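You operate a simulated robot arm through the tools that you are given. There is no shell and no other tool. Be economical: measure what you need, move in short steps, check, and stop when the job is done.

Carry out the task below with a simulated robot arm. There is one attempt and no reset: what you move stays moved.

## Task
Grind the mill's cup full of coarse pepper and brush up the spilt specks.
Fine: set the dial before you grind; put the brush back. Set down upright: crumb brush. What is to be rubbed or washed off counts as gone when no trace of it is left.

The check looks at the end state, three seconds after you hand in, the way a careful person would. Anything else that was tipped, shoved, dropped, spilled or broken makes it a failure.

## Robot
A 6-joint arm with a two-finger parallel gripper, fixed in place. Base frame: the origin is at the foot of the arm, x ahead of it, y to its left, z up; the work surface is at about z = 0. Lengths are in m, angles in degrees, forces in N, time in s.
With the tool pointing down near the work surface it reaches from about 0.14 to 0.58 m from the base axis. Its first joint turns from -66.0 to 66.0 degrees. Payload 2.1 kg.
Tool frame: the origin (TCP) lies between the finger pads and is the grasp point; the fingertips stand 0.03 m ahead of it; z points along the fingers, y is the line along which they close. Largest opening 0.094 m; finger width 0.028, thickness 0.01; the body of the gripper, 0.05 by 0.096 m, starts 0.055 m behind the TCP.
Orientation is that of the tool frame in the base frame, as [roll, pitch, yaw] about the fixed x, y, z axes, in that order (R = Rz(yaw) Ry(pitch) Rx(roll)). With the fingers straight down and closing along the base's y, the tool's x points along the base's -x, its y along +y and its z along -z.

## Interface
- The arm moves only by the tool move_arm. Its argument "commands" is one flat list of numbers, 7 for each row, row after row: the turn, a rotation vector about the base's x, y, z in degrees, then the shift along the base's x, y, z in m, then the gripper command, from -1 (fully open) to 1 (shut), values between in proportion. In form: [ax, ay, az, x, y, z, claw, ax, ay, az, x, y, z, claw, ...]. A call has 1 to 8 rows; each row is the pose to reach, as a shift and turn from the pose commanded when the call began. Rows are played at 5 a second. More than 0.05 m and 8.6 degrees between two rows, or a gripper value outside its range, and nothing of the call is played. Where a pose cannot be reached the arm comes as near as it can. A force on the tool above 50 N (or 10 N above the force at the start of the call, whichever is more), or a blocked arm, ends the call early, and 0.2 s more pass. Each finger travels about 0.072 m/s and halts on what it meets, pressing with about 35 N; the grip force reading is that of the motor and also rises with nothing between the fingers. The clock runs only during rows and for 0.2 s after the last one: add rows that repeat a pose to give the fingers time. It gives the time, the measured TCP pose, the force on the tool (base axes), the opening and the grip force at its end, in the units of the frame above (readings bear some noise), with the torque about the TCP (base axes, N m) and any sound that the robot's microphone picked up, and new pictures: "views" is both (left out), scene, wrist or none.
- Cameras (640 x 400 px; columns grow to the right, rows downward): "scene" is fixed at [0.0591, -0.3678, 0.4991]; the picture's right is [0.78, -0.63, 0.00], its down [-0.26, -0.32, -0.91] and it looks along [0.57, 0.71, -0.41] (base axes); focal length 308 px, centre (320, 200). "wrist" rides on the gripper at [0.076, 0.014, -0.103] in the tool frame; the picture's right is [-0.18, 0.98, 0.00], its down [-0.75, -0.14, -0.64] and it looks along [-0.63, -0.12, 0.77] (tool axes); focal length 243 px, centre (320, 200). There is no depth. A picture from a camera that has moved, and an enlarged one, comes with that camera's place and axes in the base frame and with its lens.
- zoom(camera, box): a new picture of the part [left, top, right, bottom] of that camera's present view, enlarged. No time passes.
- job_done(): hands the job in; it is judged then, once.

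Work in short steps. Places have to be worked out from the pictures, the camera data and where the tool is seen: move nearer, look again, correct. Check each grasp and each placing, and mend what went wrong. You have 120 turns and 200 pictures in all, those below and enlarged ones among them. Open the gripper and draw the arm clear of the work before you hand the job in, unless the task says otherwise; then end with one line.

The tools are called after "Call:" as a command line: name --argument value ..., lists and objects as JSON in quotes. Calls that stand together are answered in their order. move_arm: Moves the arm, as the interface text tells. Its arguments: {"type":"object","properties":{"commands":{"type":"array","items":{"type":"number"}},"views":{"type":"string","enum":["both","scene","wrist","none"]}},"required":["commands"]} The other tools are called the same way: zoom (camera, box) takes an enlarged picture of a part of a camera's view; job_done () hands the job in.

At the start:

```text
clock: 0.0
tool_pos: [0.2758, -0.0274, 0.3923]
ee_rot: [179.9, 0.1, -179.9]
force: [-0.6, 0.6, 0.2]
ft_torque: [-0.02, -0.03, 0.01]
gripper_width: 0.094
grip_force: 0.0
```

scene: 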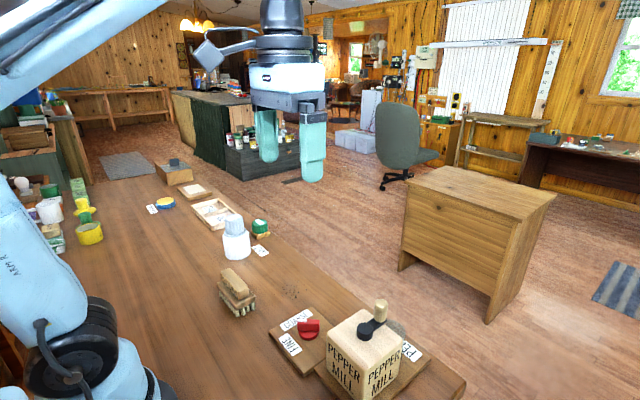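
wrist: 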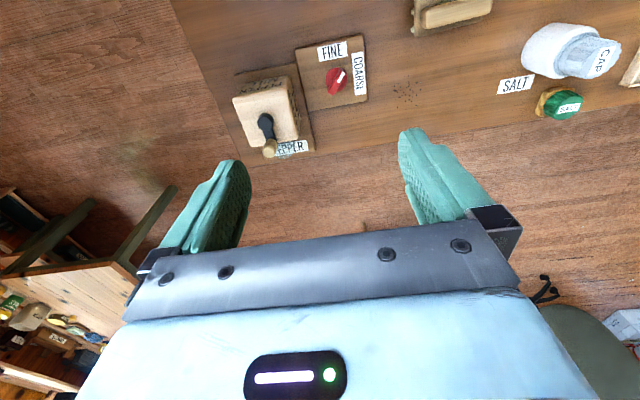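

I start by enlarging the mill, dial and brush area in both views.

Call:
zoom --camera "scene" --box '[200, 240, 456, 400]'

Call:
zoom --camera "wrist" --box '[220, 0, 476, 160]'

Call:
zoom --camera "scene" --box '[140, 150, 300, 250]'

```text
2.50 times, centred on (328, 320) of scene
camera zoom: at [0.0591, -0.3678, 0.4991], right [0.78, -0.63, 0.0], down [-0.26, -0.32, -0.91], along [0.57, 0.71, -0.41], focal length 771 px, centre (300, -100)
```

zoom: 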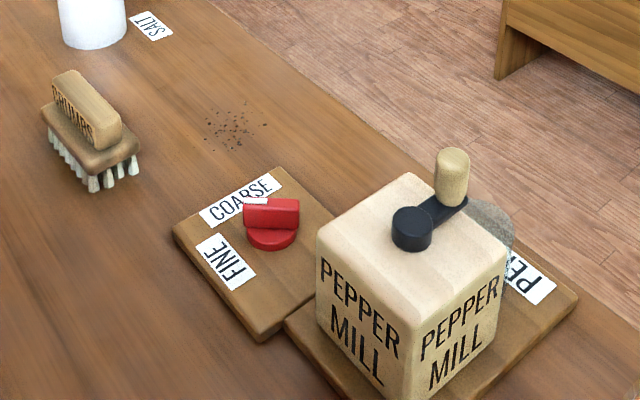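

```text
2.50 times, centred on (348, 80) of wrist
camera zoom: at [0.1999, -0.0127, 0.4955], right [0.18, 0.98, 0.0], down [0.75, -0.14, 0.64], along [0.63, -0.12, -0.77], focal length 606 px, centre (250, 500)
```

zoom: 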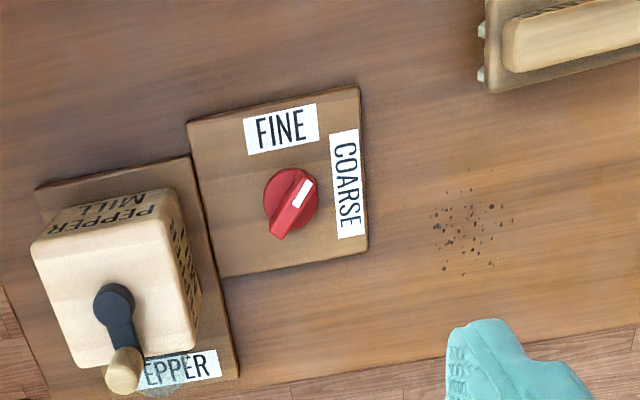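

```text
4.00 times, centred on (220, 200) of scene
camera zoom: at [0.0591, -0.3678, 0.4991], right [0.78, -0.63, 0.0], down [-0.26, -0.32, -0.91], along [0.57, 0.71, -0.41], focal length 1234 px, centre (720, 200)
```

zoom: 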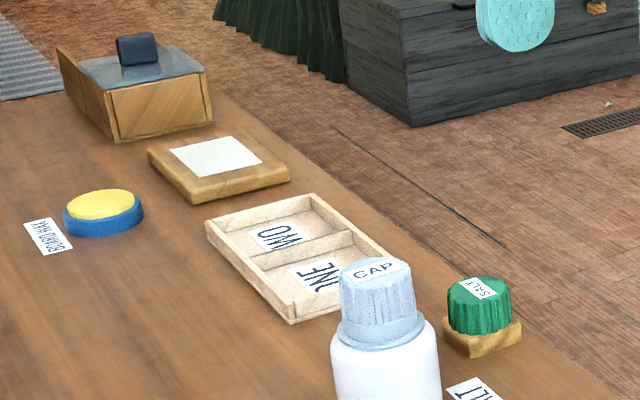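

The dial (about x 0.315, y −0.01) points between FINE and COARSE. COARSE lies toward +y, the mill is at about (0.33, −0.14), the specks at about (0.37, 0.13) and the brush at about (0.25, 0.17). I move lower over the dial to measure it better.

Call:
move_arm --commands '[0, 0, 0, 0.01, 0.005, -0.045, -1, 0, 0, 0, 0.02, 0.01, -0.09, -1, 0, 0, 0, 0.025, 0.015, -0.13, -1, 0, 0, 0, 0.025, 0.015, -0.17, -1, 0, 0, 0, 0.025, 0.015, -0.17, -1]'

```text
clock: 1.2
tool_pos: [0.3013, -0.0125, 0.2229]
ee_rot: [-180.0, 0.1, 180.0]
force: [-0.4, -0.7, 0.2]
ft_torque: [0.0, -0.02, -0.02]
gripper_width: 0.094
grip_force: 0.0
camera wrist: at [0.2247, 0.0018, 0.3254], right [0.18, 0.98, 0.0], down [0.75, -0.14, 0.64], along [0.63, -0.12, -0.77], focal length 243 px, centre (320, 200)
```

scene: 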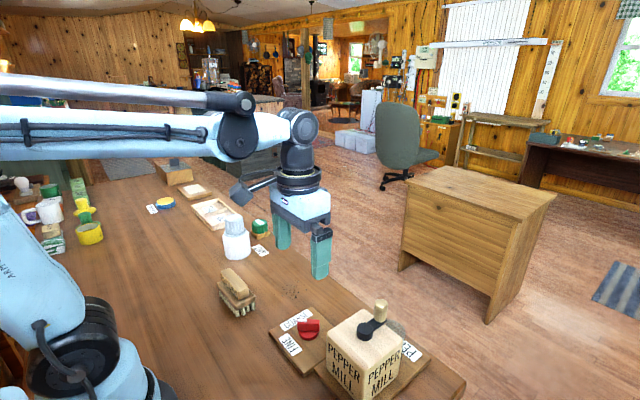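
wrist: 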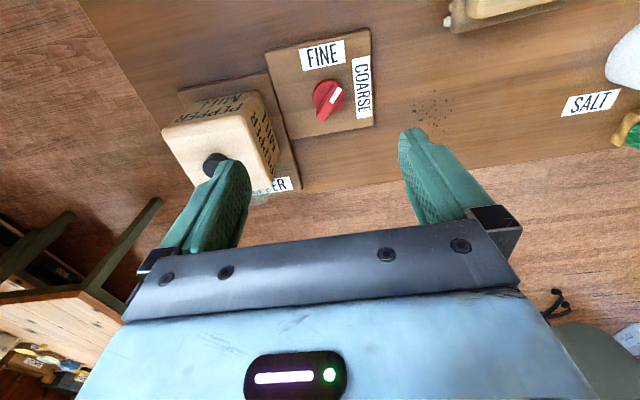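

Both views put the dial at about (0.315, −0.006). I zoom in to get its height and bar direction.

Call:
zoom --camera "wrist" --box '[250, 30, 410, 130]'

Call:
zoom --camera "scene" --box '[260, 290, 388, 370]'

```text
4.00 times, centred on (330, 80) of wrist
camera zoom: at [0.2247, 0.0018, 0.3254], right [0.18, 0.98, 0.0], down [0.75, -0.14, 0.64], along [0.63, -0.12, -0.77], focal length 970 px, centre (280, 680)
```

zoom: 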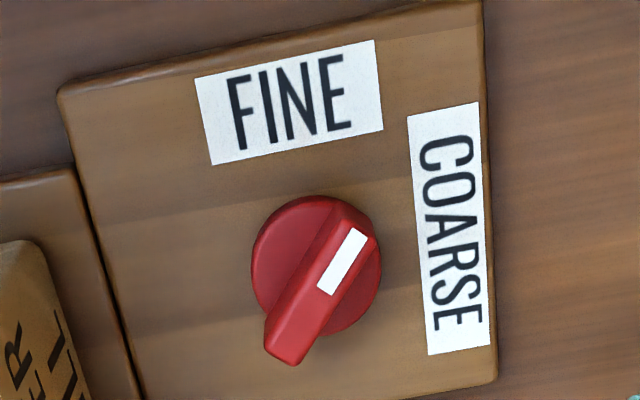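

```text
5.00 times, centred on (324, 330) of scene
camera zoom: at [0.0591, -0.3678, 0.4991], right [0.78, -0.63, 0.0], down [-0.26, -0.32, -0.91], along [0.57, 0.71, -0.41], focal length 1542 px, centre (300, -450)
```

zoom: 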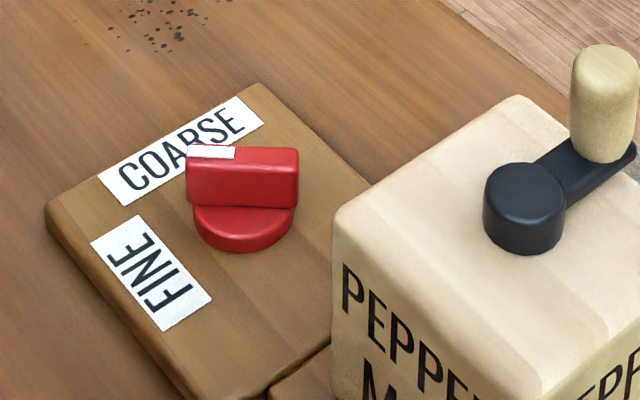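

The bar points about 39–40° from FINE toward COARSE, its centre is at about (0.316, −0.005) and its top at about 0.042. I turn the tool −39°, half close, and come down above it.

Call:
move_arm --commands '[0, 0, -8, 0.005, 0.002, -0.02, -0.5, 0, 0, -16, 0.01, 0.004, -0.04, 0, 0, 0, -24, 0.0152, 0.0069, -0.06, 0, 0, 0, -32, 0.0152, 0.0069, -0.08, 0, 0, 0, -39, 0.0152, 0.0069, -0.1, 0, 0, 0, -39, 0.0152, 0.0069, -0.12, 0, 0, 0, -39, 0.0152, 0.0069, -0.12, 0]'

```text
clock: 2.8
tool_pos: [0.3158, -0.0062, 0.1024]
ee_rot: [-179.9, 0.2, 140.9]
force: [0.7, 0.7, 0.0]
ft_torque: [-0.02, -0.01, 0.02]
gripper_width: 0.0469
grip_force: 0.1
camera wrist: at [0.2664, 0.0542, 0.2054], right [0.76, 0.65, 0.0], down [0.5, -0.58, 0.64], along [0.42, -0.49, -0.77], focal length 243 px, centre (320, 200)
```

scene: 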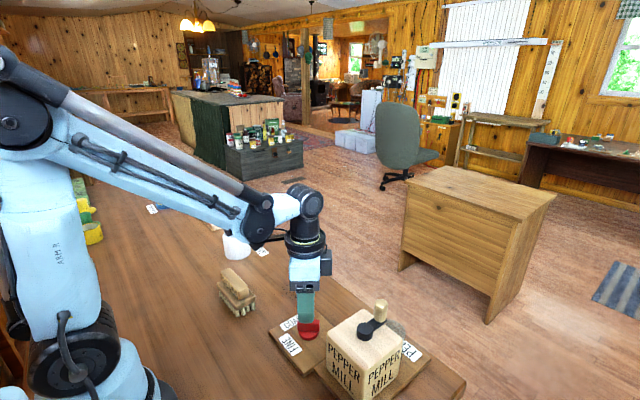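
wrist: 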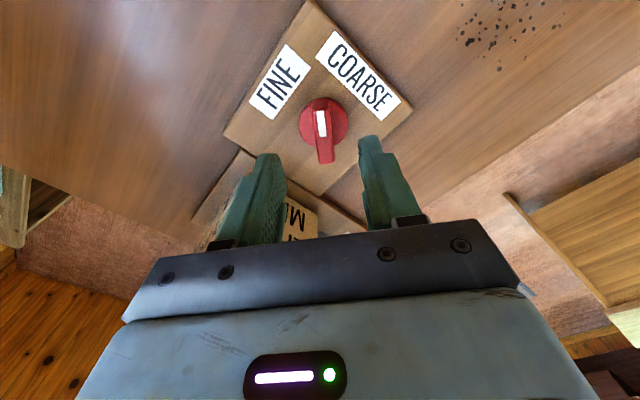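

The bar sits within about 2 mm of the finger midline but seems turned a few degrees from the gripper. I zoom in to check that angle.

Call:
zoom --camera "wrist" --box '[272, 85, 368, 185]'

```text
4.00 times, centred on (320, 135) of wrist
camera zoom: at [0.2664, 0.0542, 0.2054], right [0.76, 0.65, 0.0], down [0.5, -0.58, 0.64], along [0.42, -0.49, -0.77], focal length 970 px, centre (320, 460)
```

zoom: 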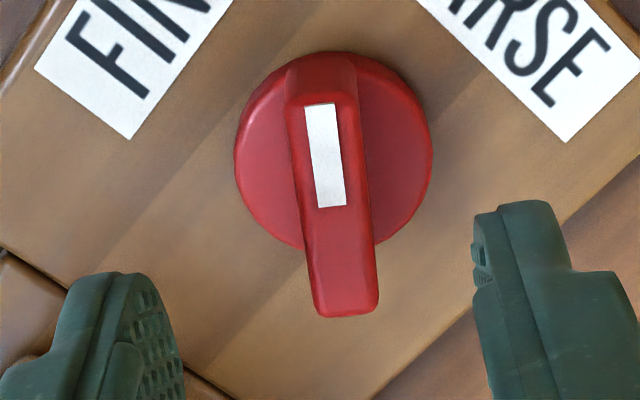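

The bar is about 5° further round, so it stands at roughly 45°. I turn −5° more, lower so the tips are at about 0.031 around the bar, and close.

Call:
move_arm --commands '[0, 0, -5, 0, 0.003, -0.015, 0, 0, 0, -5, 0, 0.003, -0.03, 0, 0, 0, -5, 0, 0.003, -0.042, 0, 0, 0, -5, 0, 0.003, -0.042, 0.5, 0, 0, -5, 0, 0.003, -0.042, 1, 0, 0, -5, 0, 0.003, -0.042, 1]'

```text
clock: 4.2
tool_pos: [0.3164, -0.0023, 0.0613]
ee_rot: [179.9, 0.1, 136.0]
force: [2.4, 0.5, -13.5]
ft_torque: [-0.01, 0.01, 0.0]
gripper_width: 0.013
grip_force: 44.8
camera wrist: at [0.2718, 0.0617, 0.1637], right [0.81, 0.58, 0.0], down [0.44, -0.62, 0.64], along [0.37, -0.52, -0.77], focal length 243 px, centre (320, 200)
```

scene: 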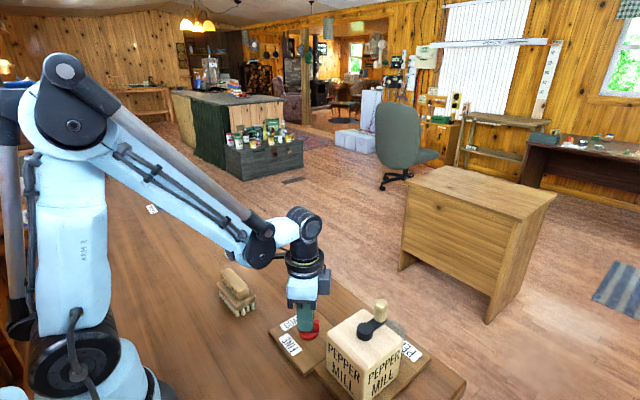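
wrist: 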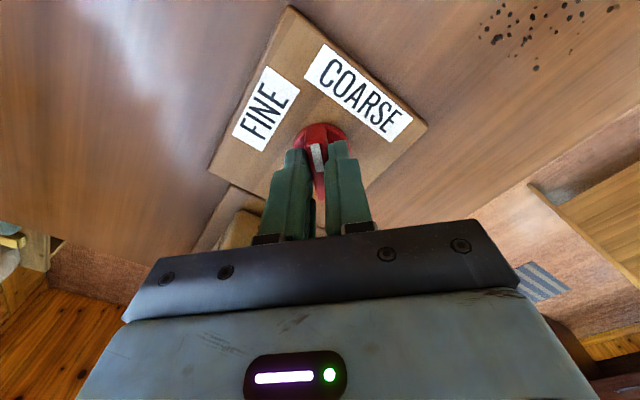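

The bar is held, 13 mm wide. I raise 1.5 mm to ease the tip contact and turn the dial −46° to COARSE.

Call:
move_arm --commands '[0, 0, 0, 0, 0, 0.0015, 1, 0, 0, -8, 0, 0, 0.0015, 1, 0, 0, -16, 0, 0, 0.0015, 1, 0, 0, -24, 0, 0, 0.0015, 1, 0, 0, -32, 0, 0, 0.0015, 1, 0, 0, -40, 0, 0, 0.0015, 1, 0, 0, -46, 0, 0, 0.0015, 1, 0, 0, -46, 0, 0, 0.0015, 1]'

```text
clock: 6.0
tool_pos: [0.3192, -0.001, 0.0624]
ee_rot: [179.1, -0.3, 90.0]
force: [37.0, 24.8, 5.8]
ft_torque: [-0.37, -0.61, 0.15]
gripper_width: 0.0131
grip_force: 45.3
camera wrist: at [0.3324, 0.0755, 0.1659], right [0.98, -0.18, 0.01], down [-0.15, -0.76, 0.64], along [-0.11, -0.63, -0.77], focal length 243 px, centre (320, 200)
```

scene: 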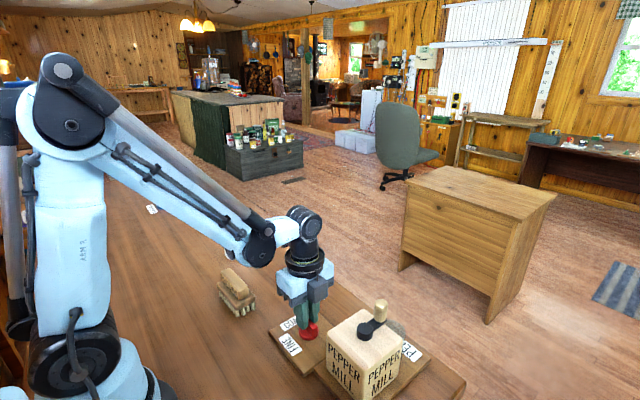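
wrist: 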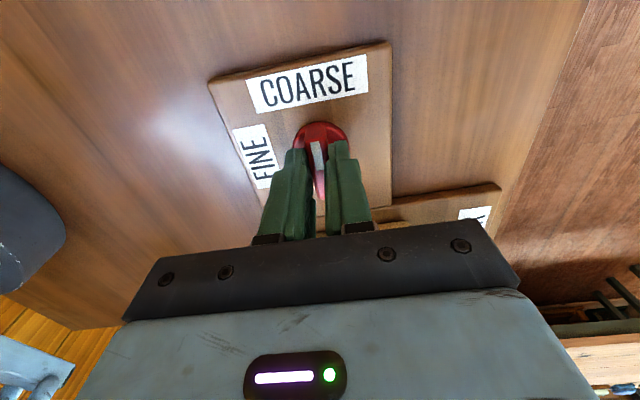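

The dial now points to COARSE, but some sideways force has built up. I relieve it, open, and rise.

Call:
move_arm --commands '[0, 0, 0, 0.004, 0.002, 0, 1, 0, 0, 0, 0.004, 0.002, 0, 0.5, 0, 0, 0, 0.004, 0.002, 0, 0.3, 0, 0, 0, 0.004, 0.002, 0.04, 0.3, 0, 0, 0, 0.004, 0.002, 0.08, 0.3, 0, 0, 0, 0.004, 0.002, 0.08, 0.3]'

Call:
zoom --camera "wrist" --box '[200, 20, 440, 170]'

```text
clock: 7.4
tool_pos: [0.3204, 0.0001, 0.1436]
ee_rot: [-180.0, 0.2, 90.0]
force: [0.1, 0.2, -0.4]
ft_torque: [0.0, 0.01, -0.02]
gripper_width: 0.033
grip_force: 0.1
camera wrist: at [0.3342, 0.0774, 0.2458], right [0.98, -0.18, 0.0], down [-0.14, -0.75, 0.64], along [-0.12, -0.63, -0.77], focal length 243 px, centre (320, 200)
```

scene: 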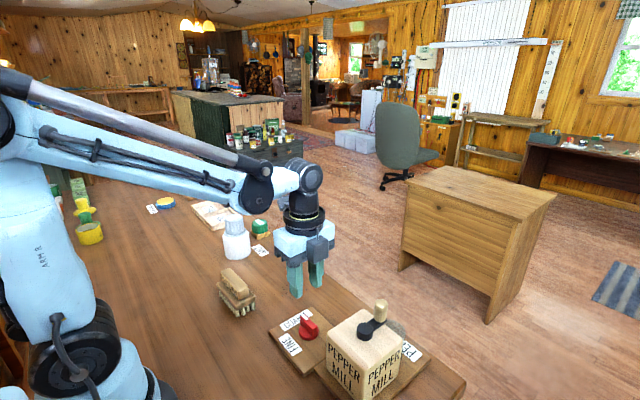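
wrist: 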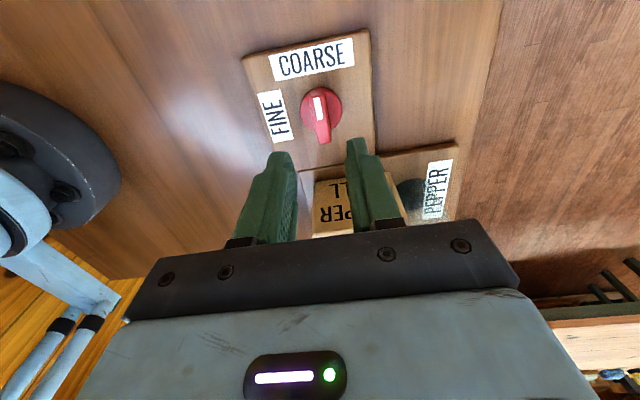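

```text
2.67 times, centred on (320, 95) of wrist
camera zoom: at [0.3342, 0.0774, 0.2458], right [0.98, -0.18, 0.0], down [-0.14, -0.75, 0.64], along [-0.12, -0.63, -0.77], focal length 647 px, centre (320, 480)
```

zoom: 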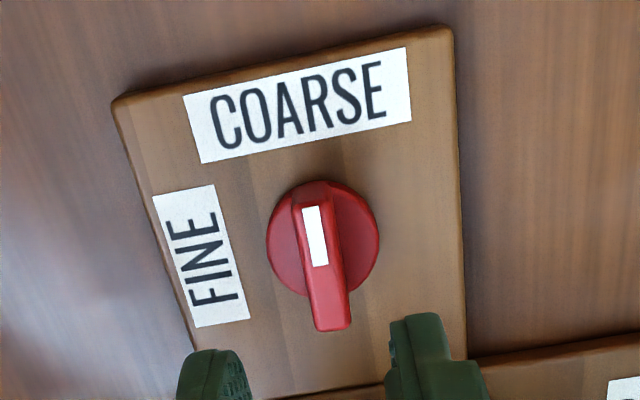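

The dial is on COARSE. Next I rise and move toward the mill to measure the crank.

Call:
move_arm --commands '[0, 0, 0, 0, 0, 0.045, 0, 0, 0, 0, 0, 0, 0.09, 0, 0, 0, 0, 0, -0.04, 0.12, 0, 0, 0, 0, 0, -0.08, 0.12, 0, 0, 0, 0, 0, -0.08, 0.12, 0]'

Call:
zoom --camera "wrist" --box '[220, 40, 460, 190]'

Call:
zoom --camera "scene" --box '[310, 280, 470, 400]'

```text
clock: 8.6
tool_pos: [0.3215, -0.0809, 0.2626]
ee_rot: [-179.9, 0.1, 90.1]
force: [-0.5, 0.2, 0.5]
ft_torque: [0.0, 0.04, 0.02]
gripper_width: 0.047
grip_force: 0.2
camera wrist: at [0.3346, -0.004, 0.3654], right [0.98, -0.18, 0.0], down [-0.14, -0.75, 0.64], along [-0.12, -0.63, -0.77], focal length 243 px, centre (320, 200)
```

scene: 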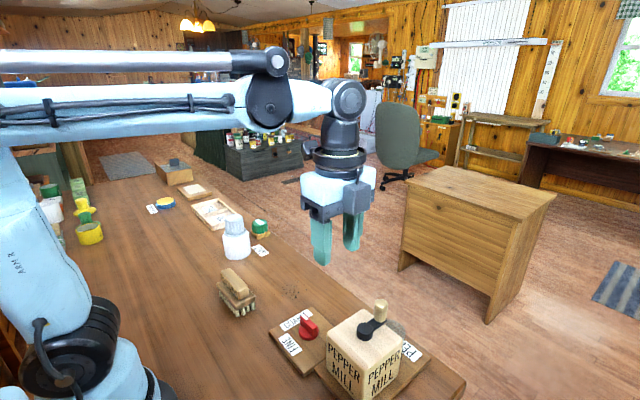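
wrist: 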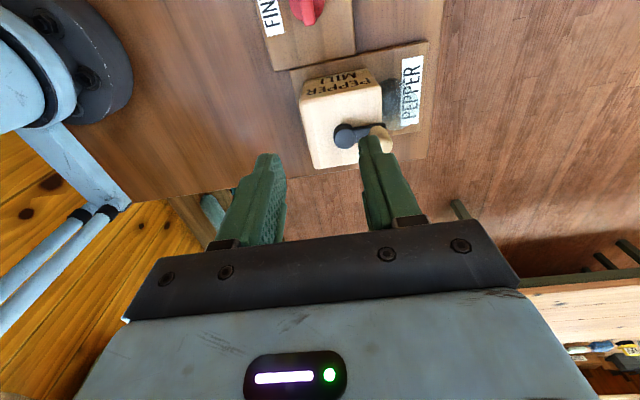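

```text
2.67 times, centred on (340, 115) of wrist
camera zoom: at [0.3346, -0.004, 0.3654], right [0.98, -0.18, 0.0], down [-0.14, -0.75, 0.64], along [-0.12, -0.63, -0.77], focal length 647 px, centre (267, 427)
```

zoom: 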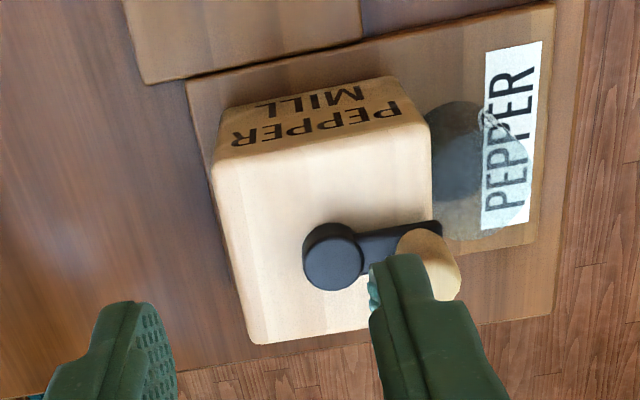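

```text
3.33 times, centred on (390, 340) of scene
camera zoom: at [0.0591, -0.3678, 0.4991], right [0.78, -0.63, 0.0], down [-0.26, -0.32, -0.91], along [0.57, 0.71, -0.41], focal length 1028 px, centre (87, -267)
```

zoom: 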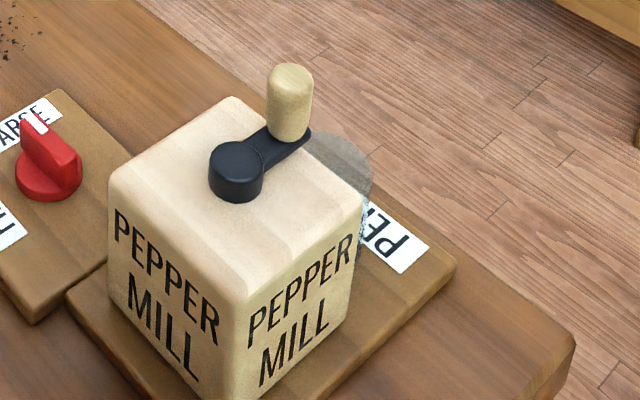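

Triangulated from the views, the hub is at about (0.338, −0.129) with its top at 0.114, and the crank knob is at about (0.374, −0.132), topping out near 0.142. I move above the knob with the tips still clear.

Call:
move_arm --commands '[0, 0, 0, 0.025, -0.025, 0, -0.2, 0, 0, 0, 0.053, -0.051, -0.02, -0.2, 0, 0, 0, 0.053, -0.051, -0.057, -0.2, 0, 0, 0, 0.053, -0.051, -0.057, -0.2]'

Call:
zoom --camera "wrist" --box '[220, 60, 420, 220]'

Call:
zoom --camera "scene" --box '[310, 260, 470, 380]'

```text
clock: 9.6
tool_pos: [0.3737, -0.1313, 0.2056]
ee_rot: [-179.9, 0.1, 90.0]
force: [0.0, 0.4, 0.3]
ft_torque: [-0.01, -0.01, 0.01]
gripper_width: 0.0565
grip_force: 0.0
camera wrist: at [0.3883, -0.0551, 0.3077], right [0.98, -0.18, 0.0], down [-0.14, -0.75, 0.64], along [-0.12, -0.63, -0.77], focal length 243 px, centre (320, 200)
```

scene: 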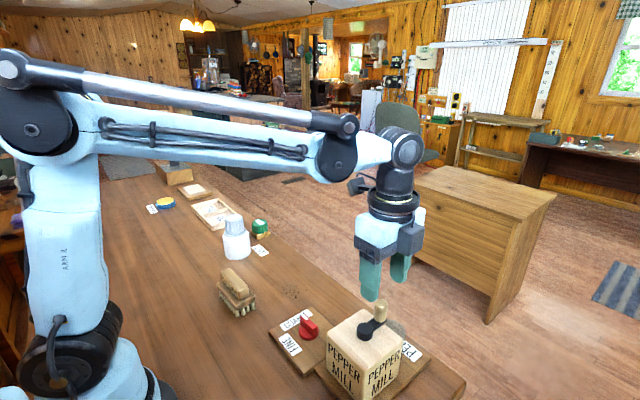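
wrist: 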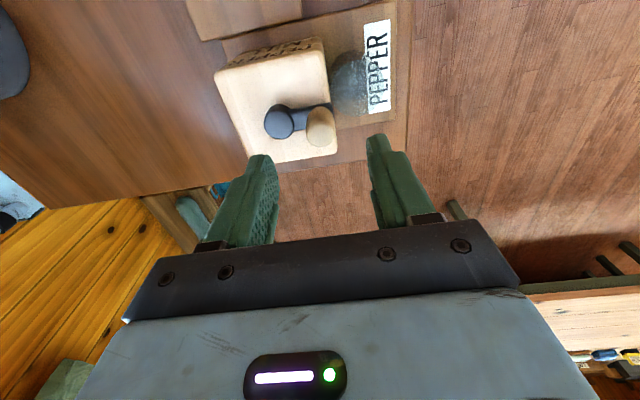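

```text
2.50 times, centred on (320, 140) of wrist
camera zoom: at [0.3883, -0.0551, 0.3077], right [0.98, -0.18, 0.0], down [-0.14, -0.75, 0.64], along [-0.12, -0.63, -0.77], focal length 606 px, centre (320, 350)
```

zoom: 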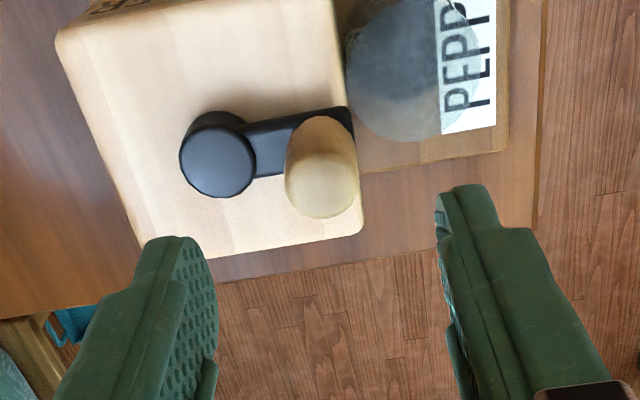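

```text
3.33 times, centred on (390, 320) of scene
camera zoom: at [0.0591, -0.3678, 0.4991], right [0.78, -0.63, 0.0], down [-0.26, -0.32, -0.91], along [0.57, 0.71, -0.41], focal length 1028 px, centre (87, -200)
```

zoom: 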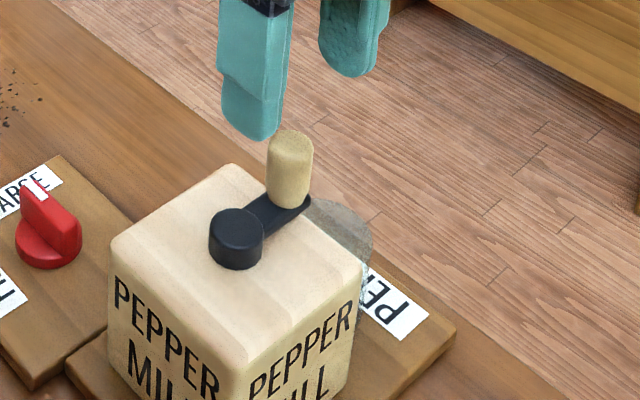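

The knob is directly under the TCP at about (0.374, −0.132), and the crank radius is about 0.034. I go down to tips at about 0.118 and close.

Call:
move_arm --commands '[0, 0, 0, 0, 0, -0.03, -0.2, 0, 0, 0, 0, 0, -0.057, -0.2, 0, 0, 0, 0, 0, -0.057, 0.2, 0, 0, 0, 0, 0, -0.057, 1, 0, 0, 0, 0, 0, -0.057, 1, 0, 0, 0, 0, 0, -0.057, 1]'

Call:
zoom --camera "scene" --box '[310, 260, 470, 380]'

```text
clock: 11.0
tool_pos: [0.3744, -0.1316, 0.1474]
ee_rot: [179.5, 0.1, 90.1]
force: [28.8, -3.1, -18.0]
ft_torque: [0.46, 0.36, -0.04]
gripper_width: 0.0216
grip_force: 45.2
camera wrist: at [0.3883, -0.0546, 0.2504], right [0.98, -0.18, 0.01], down [-0.14, -0.75, 0.64], along [-0.11, -0.63, -0.77], focal length 243 px, centre (320, 200)
```

scene: 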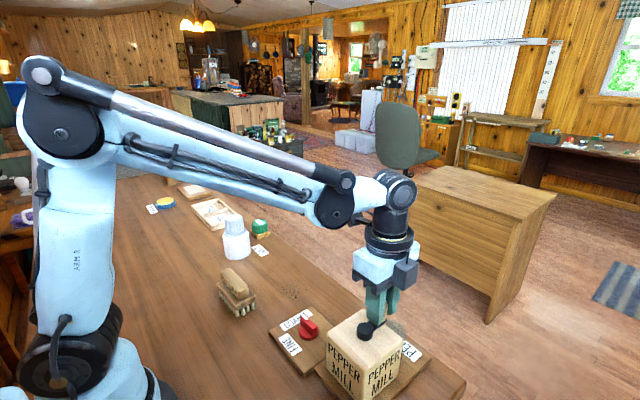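
wrist: 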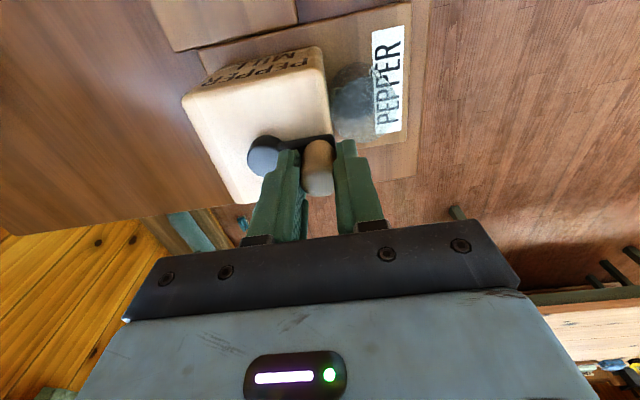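

```text
3.33 times, centred on (390, 320) of scene
camera zoom: at [0.0593, -0.3678, 0.4991], right [0.78, -0.63, 0.0], down [-0.26, -0.32, -0.91], along [0.57, 0.71, -0.41], focal length 1028 px, centre (87, -200)
```

zoom: 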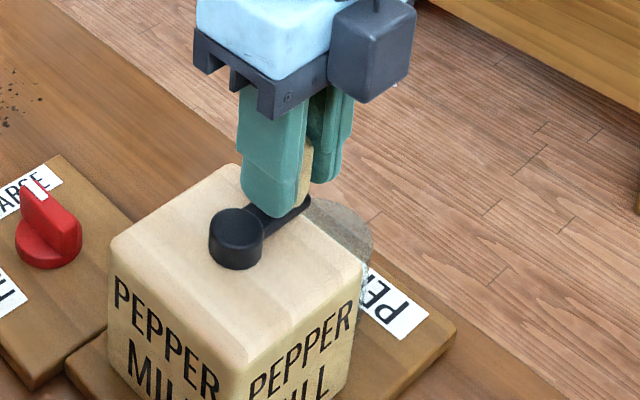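

The knob is gripped (21.6 mm). The +x force says its true centre is about 2.5 mm further out, so r is about 0.0365. I test a clockwise quarter turn and watch the forces.

Call:
move_arm --commands '[0, 0, 0, 0.0025, 0, 0.001, 1, 0, 0, 0, 0.0013, -0.0094, 0.001, 1, 0, 0, 0, -0.0024, -0.0183, 0.001, 1, 0, 0, 0, -0.0082, -0.0258, 0.001, 1, 0, 0, 0, -0.0158, -0.0316, 0.001, 1, 0, 0, 0, -0.0246, -0.0353, 0.001, 1, 0, 0, 0, -0.034, -0.0365, 0.001, 1, 0, 0, 0, -0.034, -0.0365, 0.001, 1]'

Call:
zoom --camera "scene" --box '[310, 260, 470, 380]'

```text
clock: 12.8
tool_pos: [0.3389, -0.1675, 0.1498]
ee_rot: [179.9, 0.1, 90.1]
force: [10.3, -3.7, 3.8]
ft_torque: [-0.37, -0.26, -0.38]
gripper_width: 0.0217
grip_force: 45.1
camera wrist: at [0.3534, -0.0908, 0.2525], right [0.98, -0.18, 0.0], down [-0.14, -0.75, 0.64], along [-0.12, -0.63, -0.77], focal length 243 px, centre (320, 200)
```

scene: 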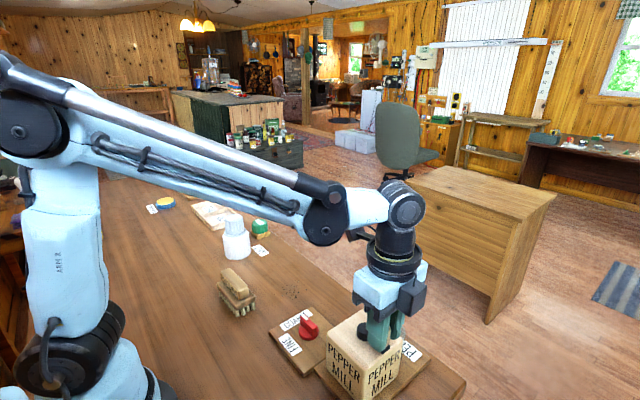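
wrist: 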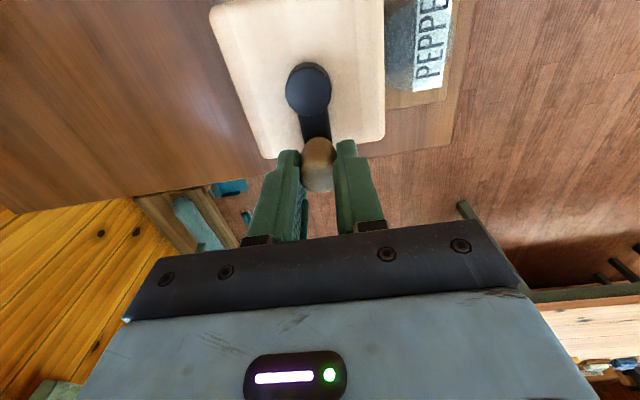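

```text
3.33 times, centred on (390, 320) of scene
camera zoom: at [0.0591, -0.3677, 0.4991], right [0.78, -0.63, 0.0], down [-0.26, -0.32, -0.91], along [0.57, 0.71, -0.41], focal length 1028 px, centre (87, -200)
```

zoom: 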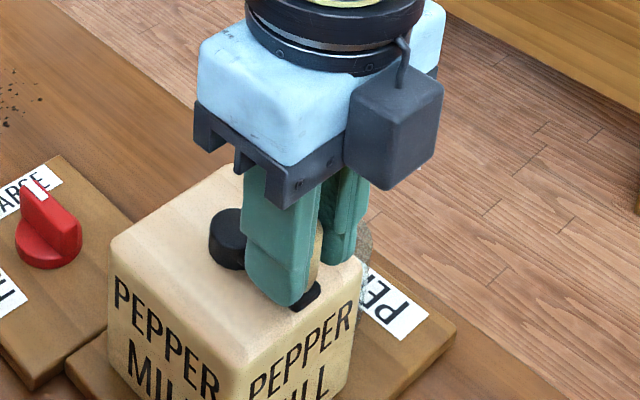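

The crank turns easily and the circle model holds. I continue clockwise by 240°.

Call:
move_arm --commands '[0, 0, 0, -0.0183, 0.0049, 0, 1, 0, 0, 0, -0.0316, 0.0183, 0, 1, 0, 0, 0, -0.0365, 0.0365, 0, 1, 0, 0, 0, -0.0316, 0.0548, 0, 1, 0, 0, 0, -0.0183, 0.0681, 0, 1, 0, 0, 0, 0, 0.073, 0, 1, 0, 0, 0, 0.0183, 0.0681, 0, 1, 0, 0, 0, 0.0316, 0.0548, 0, 1]'

Call:
zoom --camera "wrist" --box '[220, 20, 460, 170]'

```text
clock: 14.6
tool_pos: [0.3711, -0.1123, 0.1485]
ee_rot: [-179.9, 0.1, 90.0]
force: [-15.5, 3.5, 1.1]
ft_torque: [0.14, 0.16, -0.35]
gripper_width: 0.0214
grip_force: 45.0
camera wrist: at [0.3853, -0.0366, 0.2521], right [0.98, -0.18, 0.0], down [-0.14, -0.75, 0.64], along [-0.12, -0.63, -0.77], focal length 243 px, centre (320, 200)
```

scene: 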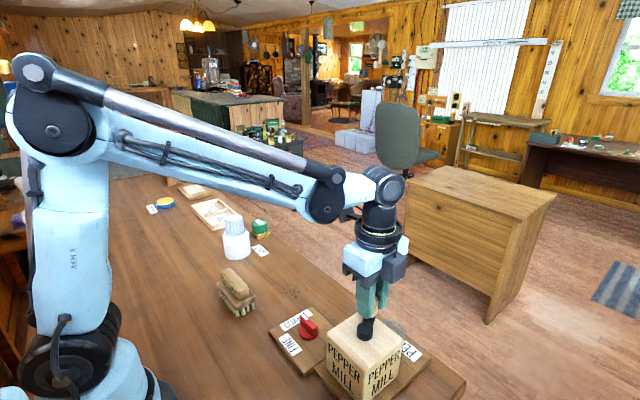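
wrist: 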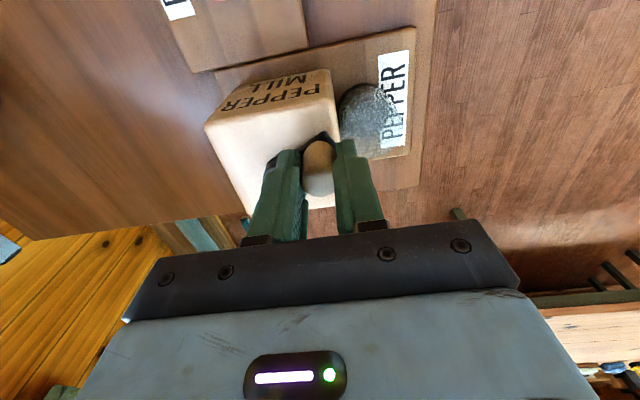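

```text
2.67 times, centred on (340, 95) of wrist
camera zoom: at [0.3853, -0.0366, 0.2521], right [0.98, -0.18, 0.0], down [-0.14, -0.75, 0.64], along [-0.12, -0.63, -0.77], focal length 647 px, centre (267, 480)
```

zoom: 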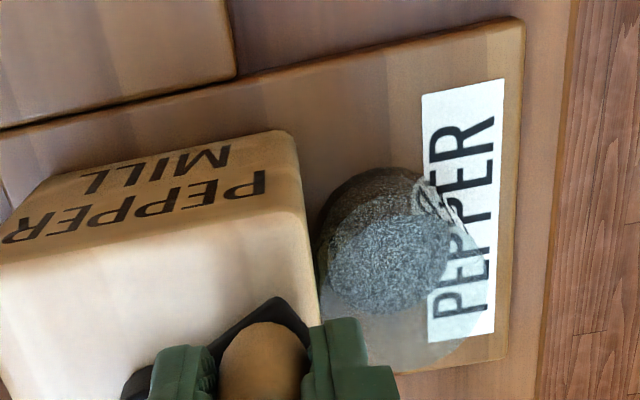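

Pepper is landing in the glass cup. I continue clockwise another 240° and watch the level.

Call:
move_arm --commands '[0, 0, 0, 0.0049, -0.0183, 0, 1, 0, 0, 0, 0, -0.0365, 0, 1, 0, 0, 0, -0.0133, -0.0499, 0, 1, 0, 0, 0, -0.0316, -0.0548, 0, 1, 0, 0, 0, -0.0499, -0.0499, 0, 1, 0, 0, 0, -0.0632, -0.0365, 0, 1, 0, 0, 0, -0.0681, -0.0183, 0, 1, 0, 0, 0, -0.0632, 0, 0, 1]'

Call:
zoom --camera "wrist" --box '[320, 20, 480, 120]'

Call:
zoom --camera "scene" --box '[360, 300, 440, 370]'

```text
clock: 16.4
tool_pos: [0.3067, -0.1145, 0.1499]
ee_rot: [180.0, 0.3, 90.0]
force: [4.8, -10.2, 1.4]
ft_torque: [-0.93, -0.14, -0.23]
gripper_width: 0.0214
grip_force: 45.1
camera wrist: at [0.3214, -0.0364, 0.2522], right [0.98, -0.18, 0.0], down [-0.14, -0.75, 0.65], along [-0.12, -0.63, -0.76], focal length 243 px, centre (320, 200)
```

scene: 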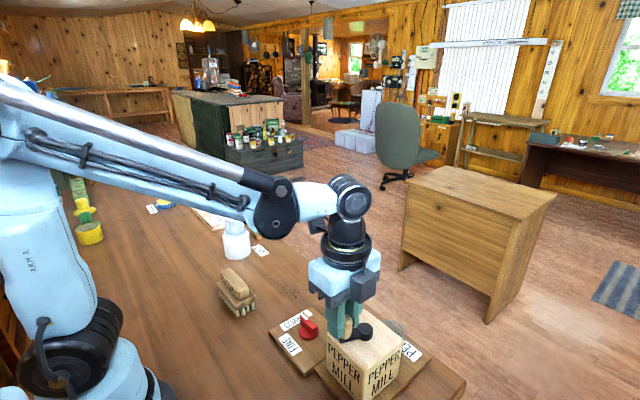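
wrist: 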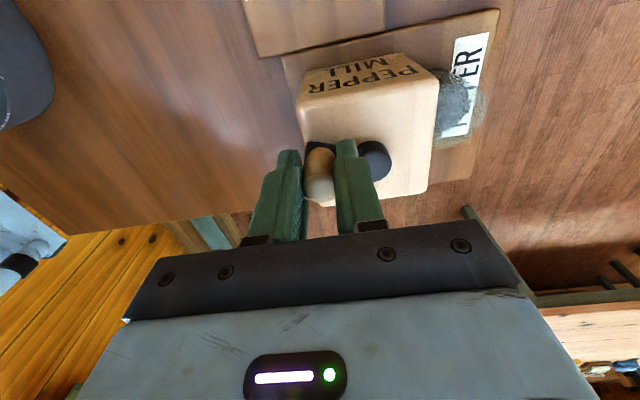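

```text
4.00 times, centred on (400, 70) of wrist
camera zoom: at [0.3214, -0.0364, 0.2522], right [0.98, -0.18, 0.0], down [-0.14, -0.75, 0.65], along [-0.12, -0.63, -0.76], focal length 970 px, centre (0, 720)
```

zoom: 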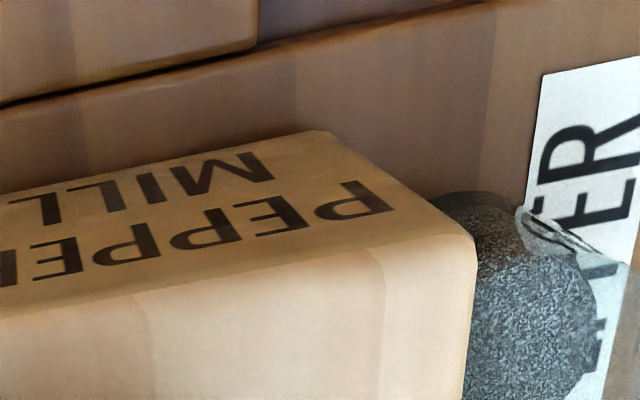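

```text
5.71 times, centred on (400, 335) of scene
camera zoom: at [0.0591, -0.3678, 0.4991], right [0.78, -0.63, 0.0], down [-0.26, -0.32, -0.91], along [0.57, 0.71, -0.41], focal length 1762 px, centre (-137, -571)
```

zoom: 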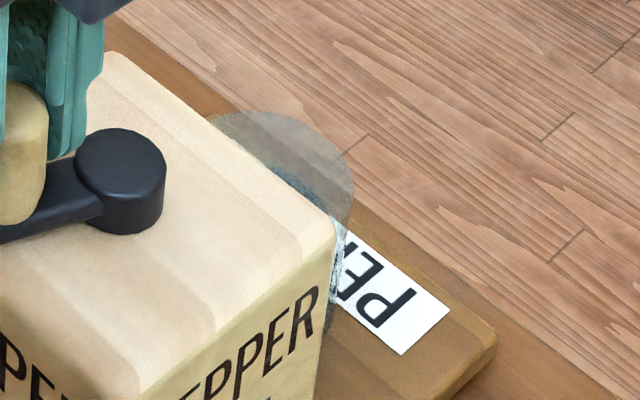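

The level is climbing, about 1.6 turns in. I turn another 120° to the pose with the good cup view.

Call:
move_arm --commands '[0, 0, 0, 0.0133, 0.0133, 0, 1, 0, 0, 0, 0.0316, 0.0183, 0, 1, 0, 0, 0, 0.0499, 0.0133, 0, 1, 0, 0, 0, 0.0632, 0, 0, 1]' --views "wrist"

Call:
zoom --camera "wrist" --box '[300, 60, 460, 160]'

```text
clock: 17.4
tool_pos: [0.3709, -0.1142, 0.1503]
ee_rot: [-179.8, 0.3, 90.0]
force: [-16.4, 0.7, 3.5]
ft_torque: [-0.01, 0.18, -0.28]
gripper_width: 0.0212
grip_force: 45.0
camera wrist: at [0.3853, -0.0371, 0.2516], right [0.98, -0.18, 0.0], down [-0.14, -0.75, 0.64], along [-0.12, -0.63, -0.76], focal length 243 px, centre (320, 200)
```

wrist: 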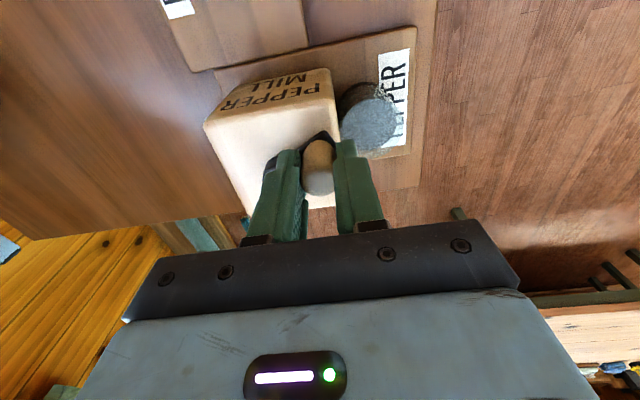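

```text
4.00 times, centred on (380, 110) of wrist
camera zoom: at [0.3853, -0.0371, 0.2516], right [0.98, -0.18, 0.0], down [-0.14, -0.75, 0.64], along [-0.12, -0.63, -0.76], focal length 970 px, centre (80, 560)
```

zoom: 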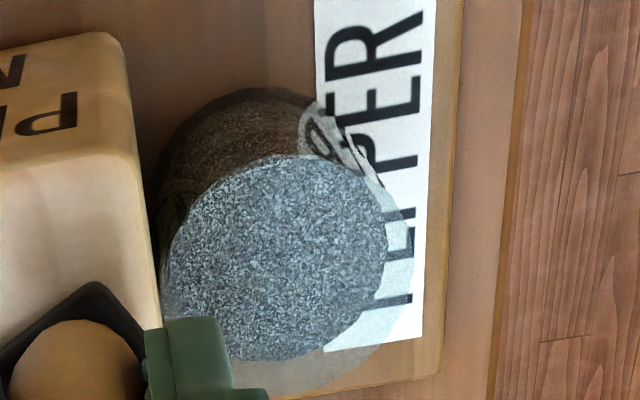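

The cup is about two-thirds full after 690°, with the rim roughly 35 px above the pepper in the zoom. I turn 180° more and look again.

Call:
move_arm --commands '[0, 0, 0, 0.0049, -0.0183, 0, 1, 0, 0, 0, 0, -0.0365, 0, 1, 0, 0, 0, -0.0133, -0.0499, 0, 1, 0, 0, 0, -0.0316, -0.0548, 0, 1, 0, 0, 0, -0.0499, -0.0499, 0, 1, 0, 0, 0, -0.0632, -0.0365, 0, 1]' --views "wrist"

Call:
zoom --camera "wrist" --box '[380, 20, 540, 120]'

Call:
zoom --camera "scene" --box '[360, 300, 440, 370]'

```text
clock: 18.1
tool_pos: [0.3739, -0.1448, 0.149]
ee_rot: [179.0, -1.0, 90.8]
force: [4.8, -1.0, -0.5]
ft_torque: [0.54, 0.57, 0.11]
gripper_width: 0.0216
grip_force: 44.8
stopped in row 3: the force on the tool passed its limit at 66 N (the readings are from after the stop); the commanded pose is now the measured one
camera wrist: at [0.3861, -0.0696, 0.2529], right [0.99, -0.17, 0.02], down [-0.14, -0.77, 0.63], along [-0.1, -0.62, -0.78], focal length 243 px, centre (320, 200)
```

wrist: 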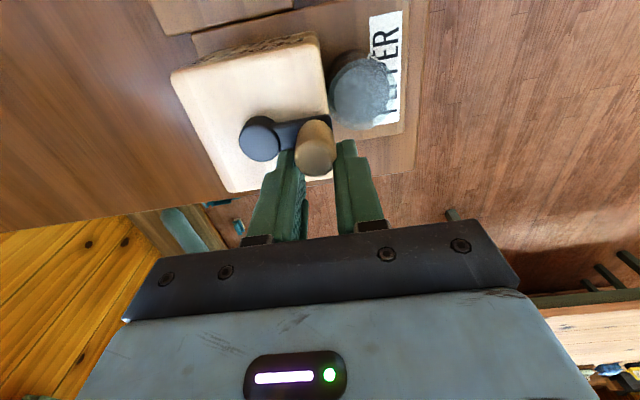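

```text
4.00 times, centred on (460, 70) of wrist
camera zoom: at [0.3861, -0.0696, 0.2529], right [0.99, -0.17, 0.02], down [-0.14, -0.77, 0.63], along [-0.1, -0.62, -0.78], focal length 970 px, centre (-240, 720)
```

zoom: 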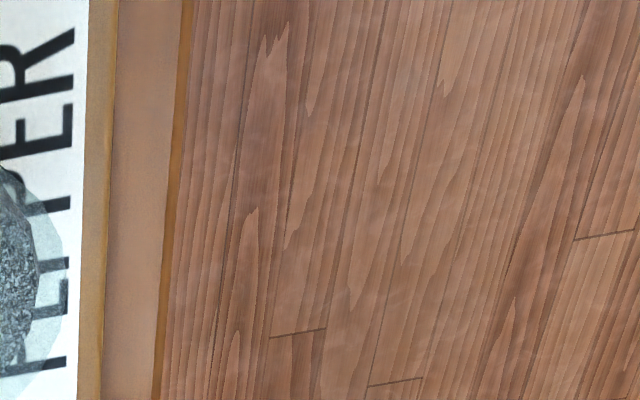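

```text
5.71 times, centred on (400, 335) of scene
camera zoom: at [0.0591, -0.3678, 0.4991], right [0.78, -0.63, 0.0], down [-0.26, -0.32, -0.91], along [0.57, 0.71, -0.41], focal length 1762 px, centre (-137, -571)
```

zoom: 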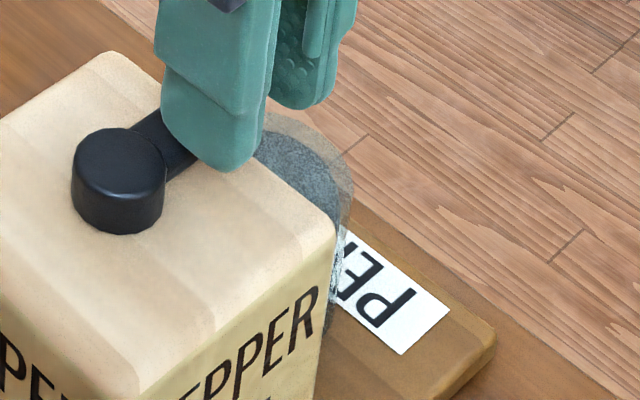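

The force limit tripped: the knob has crept along the pads, about 7 mm toward +y of the TCP. I open, relieve, and measure before regripping.

Call:
move_arm --commands '[0, 0, 0, 0, 0, 0, 0.2, 0, 0, 0, 0, 0, 0, 0, 0, 0, 0, 0, 0, 0.05, 0, 0, 0, 0, 0, 0, 0.05, 0]'

Call:
zoom --camera "wrist" --box '[220, 20, 420, 180]'

Call:
zoom --camera "scene" --box '[310, 260, 470, 380]'

```text
clock: 19.1
tool_pos: [0.3745, -0.144, 0.1997]
ee_rot: [179.0, -0.9, 90.7]
force: [0.6, -0.9, -0.6]
ft_torque: [0.01, -0.02, 0.02]
gripper_width: 0.0469
grip_force: 0.2
camera wrist: at [0.3856, -0.0692, 0.3033], right [0.99, -0.17, 0.01], down [-0.14, -0.77, 0.63], along [-0.1, -0.62, -0.78], focal length 243 px, centre (320, 200)
```

scene: 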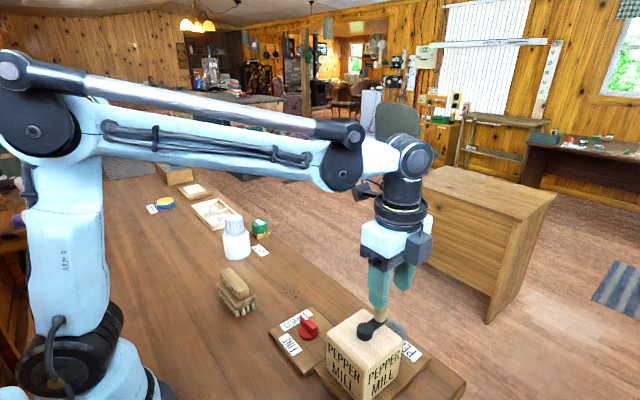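
wrist: 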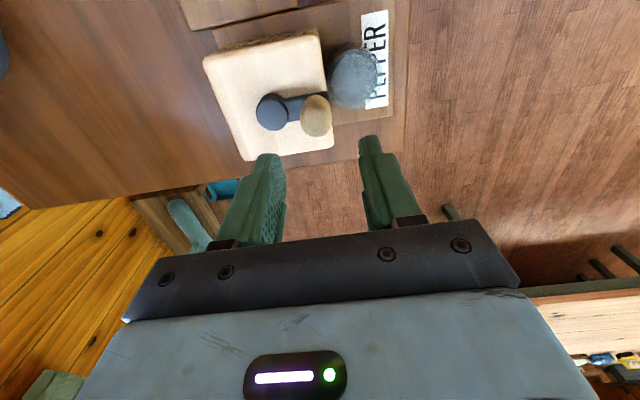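

```text
2.50 times, centred on (320, 100) of wrist
camera zoom: at [0.3856, -0.0692, 0.3033], right [0.99, -0.17, 0.01], down [-0.14, -0.77, 0.63], along [-0.1, -0.62, -0.78], focal length 606 px, centre (320, 450)
```

zoom: 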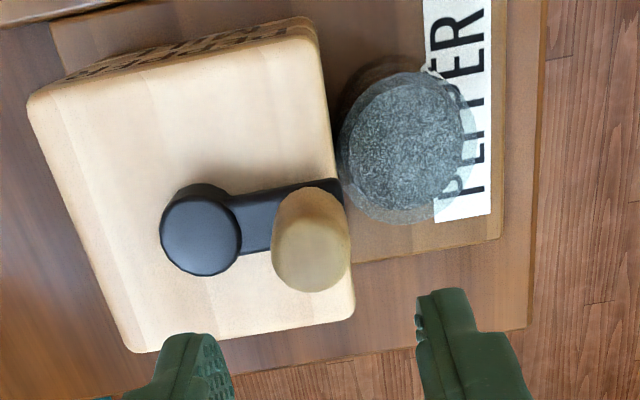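

```text
3.33 times, centred on (390, 320) of scene
camera zoom: at [0.0591, -0.3678, 0.4991], right [0.78, -0.63, 0.0], down [-0.26, -0.32, -0.91], along [0.57, 0.71, -0.41], focal length 1028 px, centre (87, -200)
```

zoom: 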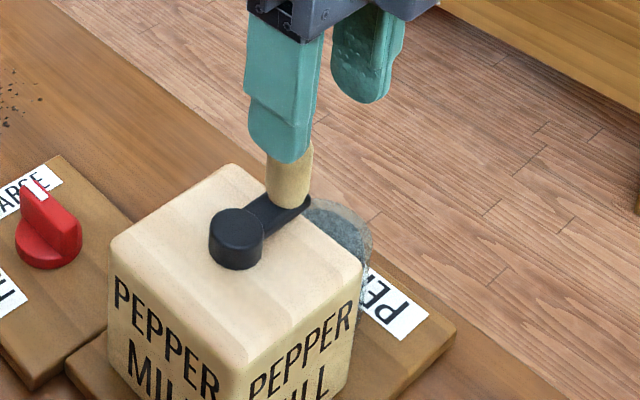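

The crank is back at 0°, so 720° is done, and the cup is not quite full. I straighten the tool, recentre on the knob at (0.3765, −0.131), regrip, then try a gentle clockwise turn.

Call:
move_arm --commands '[-0.9, 1, -0.7, 0.002, 0.013, 0, 0, -0.9, 1, -0.7, 0.002, 0.013, -0.03, 0, -0.9, 1, -0.7, 0.002, 0.013, -0.052, 0, -0.9, 1, -0.7, 0.002, 0.013, -0.052, 0.5, -0.9, 1, -0.7, 0.002, 0.013, -0.052, 1, -0.9, 1, -0.7, 0.002, 0.013, -0.052, 1]' --views "wrist"

```text
clock: 20.5
tool_pos: [0.3749, -0.1333, 0.146]
ee_rot: [-179.9, -0.2, 90.0]
force: [-18.5, 3.0, -2.1]
ft_torque: [-0.12, 0.03, -0.02]
gripper_width: 0.0212
grip_force: 45.2
camera wrist: at [0.3896, -0.0555, 0.2491], right [0.98, -0.18, 0.0], down [-0.14, -0.75, 0.64], along [-0.12, -0.63, -0.77], focal length 243 px, centre (320, 200)
```

wrist: 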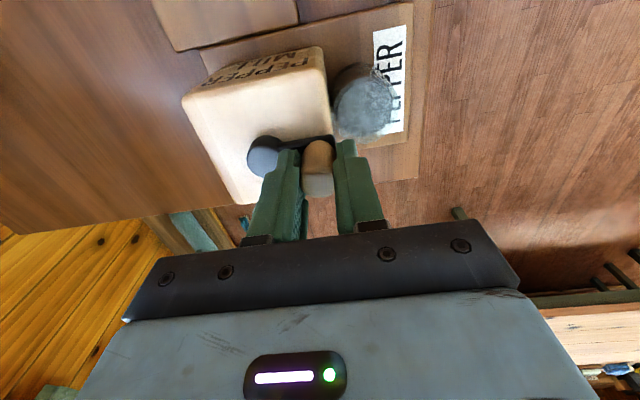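

Gripped with a small −x force, so the knob is nearer x = 0.375 and r is about 0.0355. I turn 90° clockwise in 15° steps.

Call:
move_arm --commands '[0, 0, 0, -0.0015, 0, 0.001, 1, 0, 0, 0, -0.0027, -0.0092, 0.001, 1, 0, 0, 0, -0.0063, -0.0178, 0.001, 1, 0, 0, 0, -0.0119, -0.0251, 0.001, 1, 0, 0, 0, -0.0193, -0.0307, 0.001, 1, 0, 0, 0, -0.0278, -0.0343, 0.001, 1, 0, 0, 0, -0.037, -0.0355, 0.001, 1]' --views "wrist"

Call:
zoom --camera "wrist" --box '[220, 20, 460, 170]'

```text
clock: 21.4
tool_pos: [0.3747, -0.1438, 0.1469]
ee_rot: [179.1, -1.1, 90.6]
force: [1.7, 0.1, 0.6]
ft_torque: [0.12, 0.65, 0.36]
gripper_width: 0.0214
grip_force: 44.6
stopped in row 4: the force on the tool passed its limit at 59 N (the readings are from after the stop); the commanded pose is now the measured one
camera wrist: at [0.3866, -0.0687, 0.2529], right [0.98, -0.17, 0.01], down [-0.14, -0.77, 0.63], along [-0.1, -0.62, -0.78], focal length 243 px, centre (320, 200)
```

wrist: 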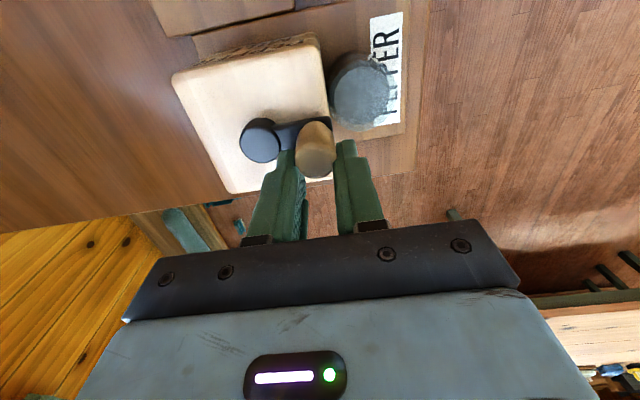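

```text
2.67 times, centred on (340, 95) of wrist
camera zoom: at [0.3866, -0.0687, 0.2529], right [0.98, -0.17, 0.01], down [-0.14, -0.77, 0.63], along [-0.1, -0.62, -0.78], focal length 647 px, centre (267, 480)
```

zoom: 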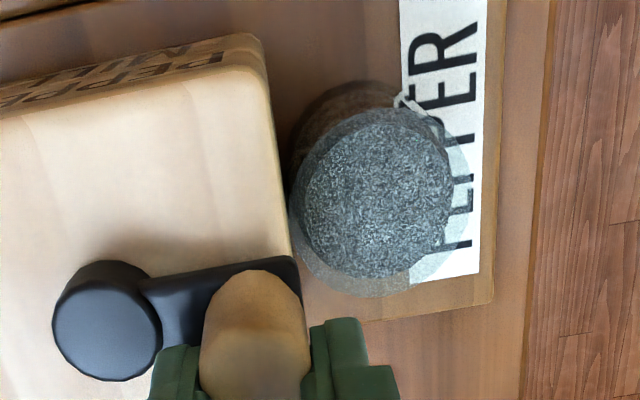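

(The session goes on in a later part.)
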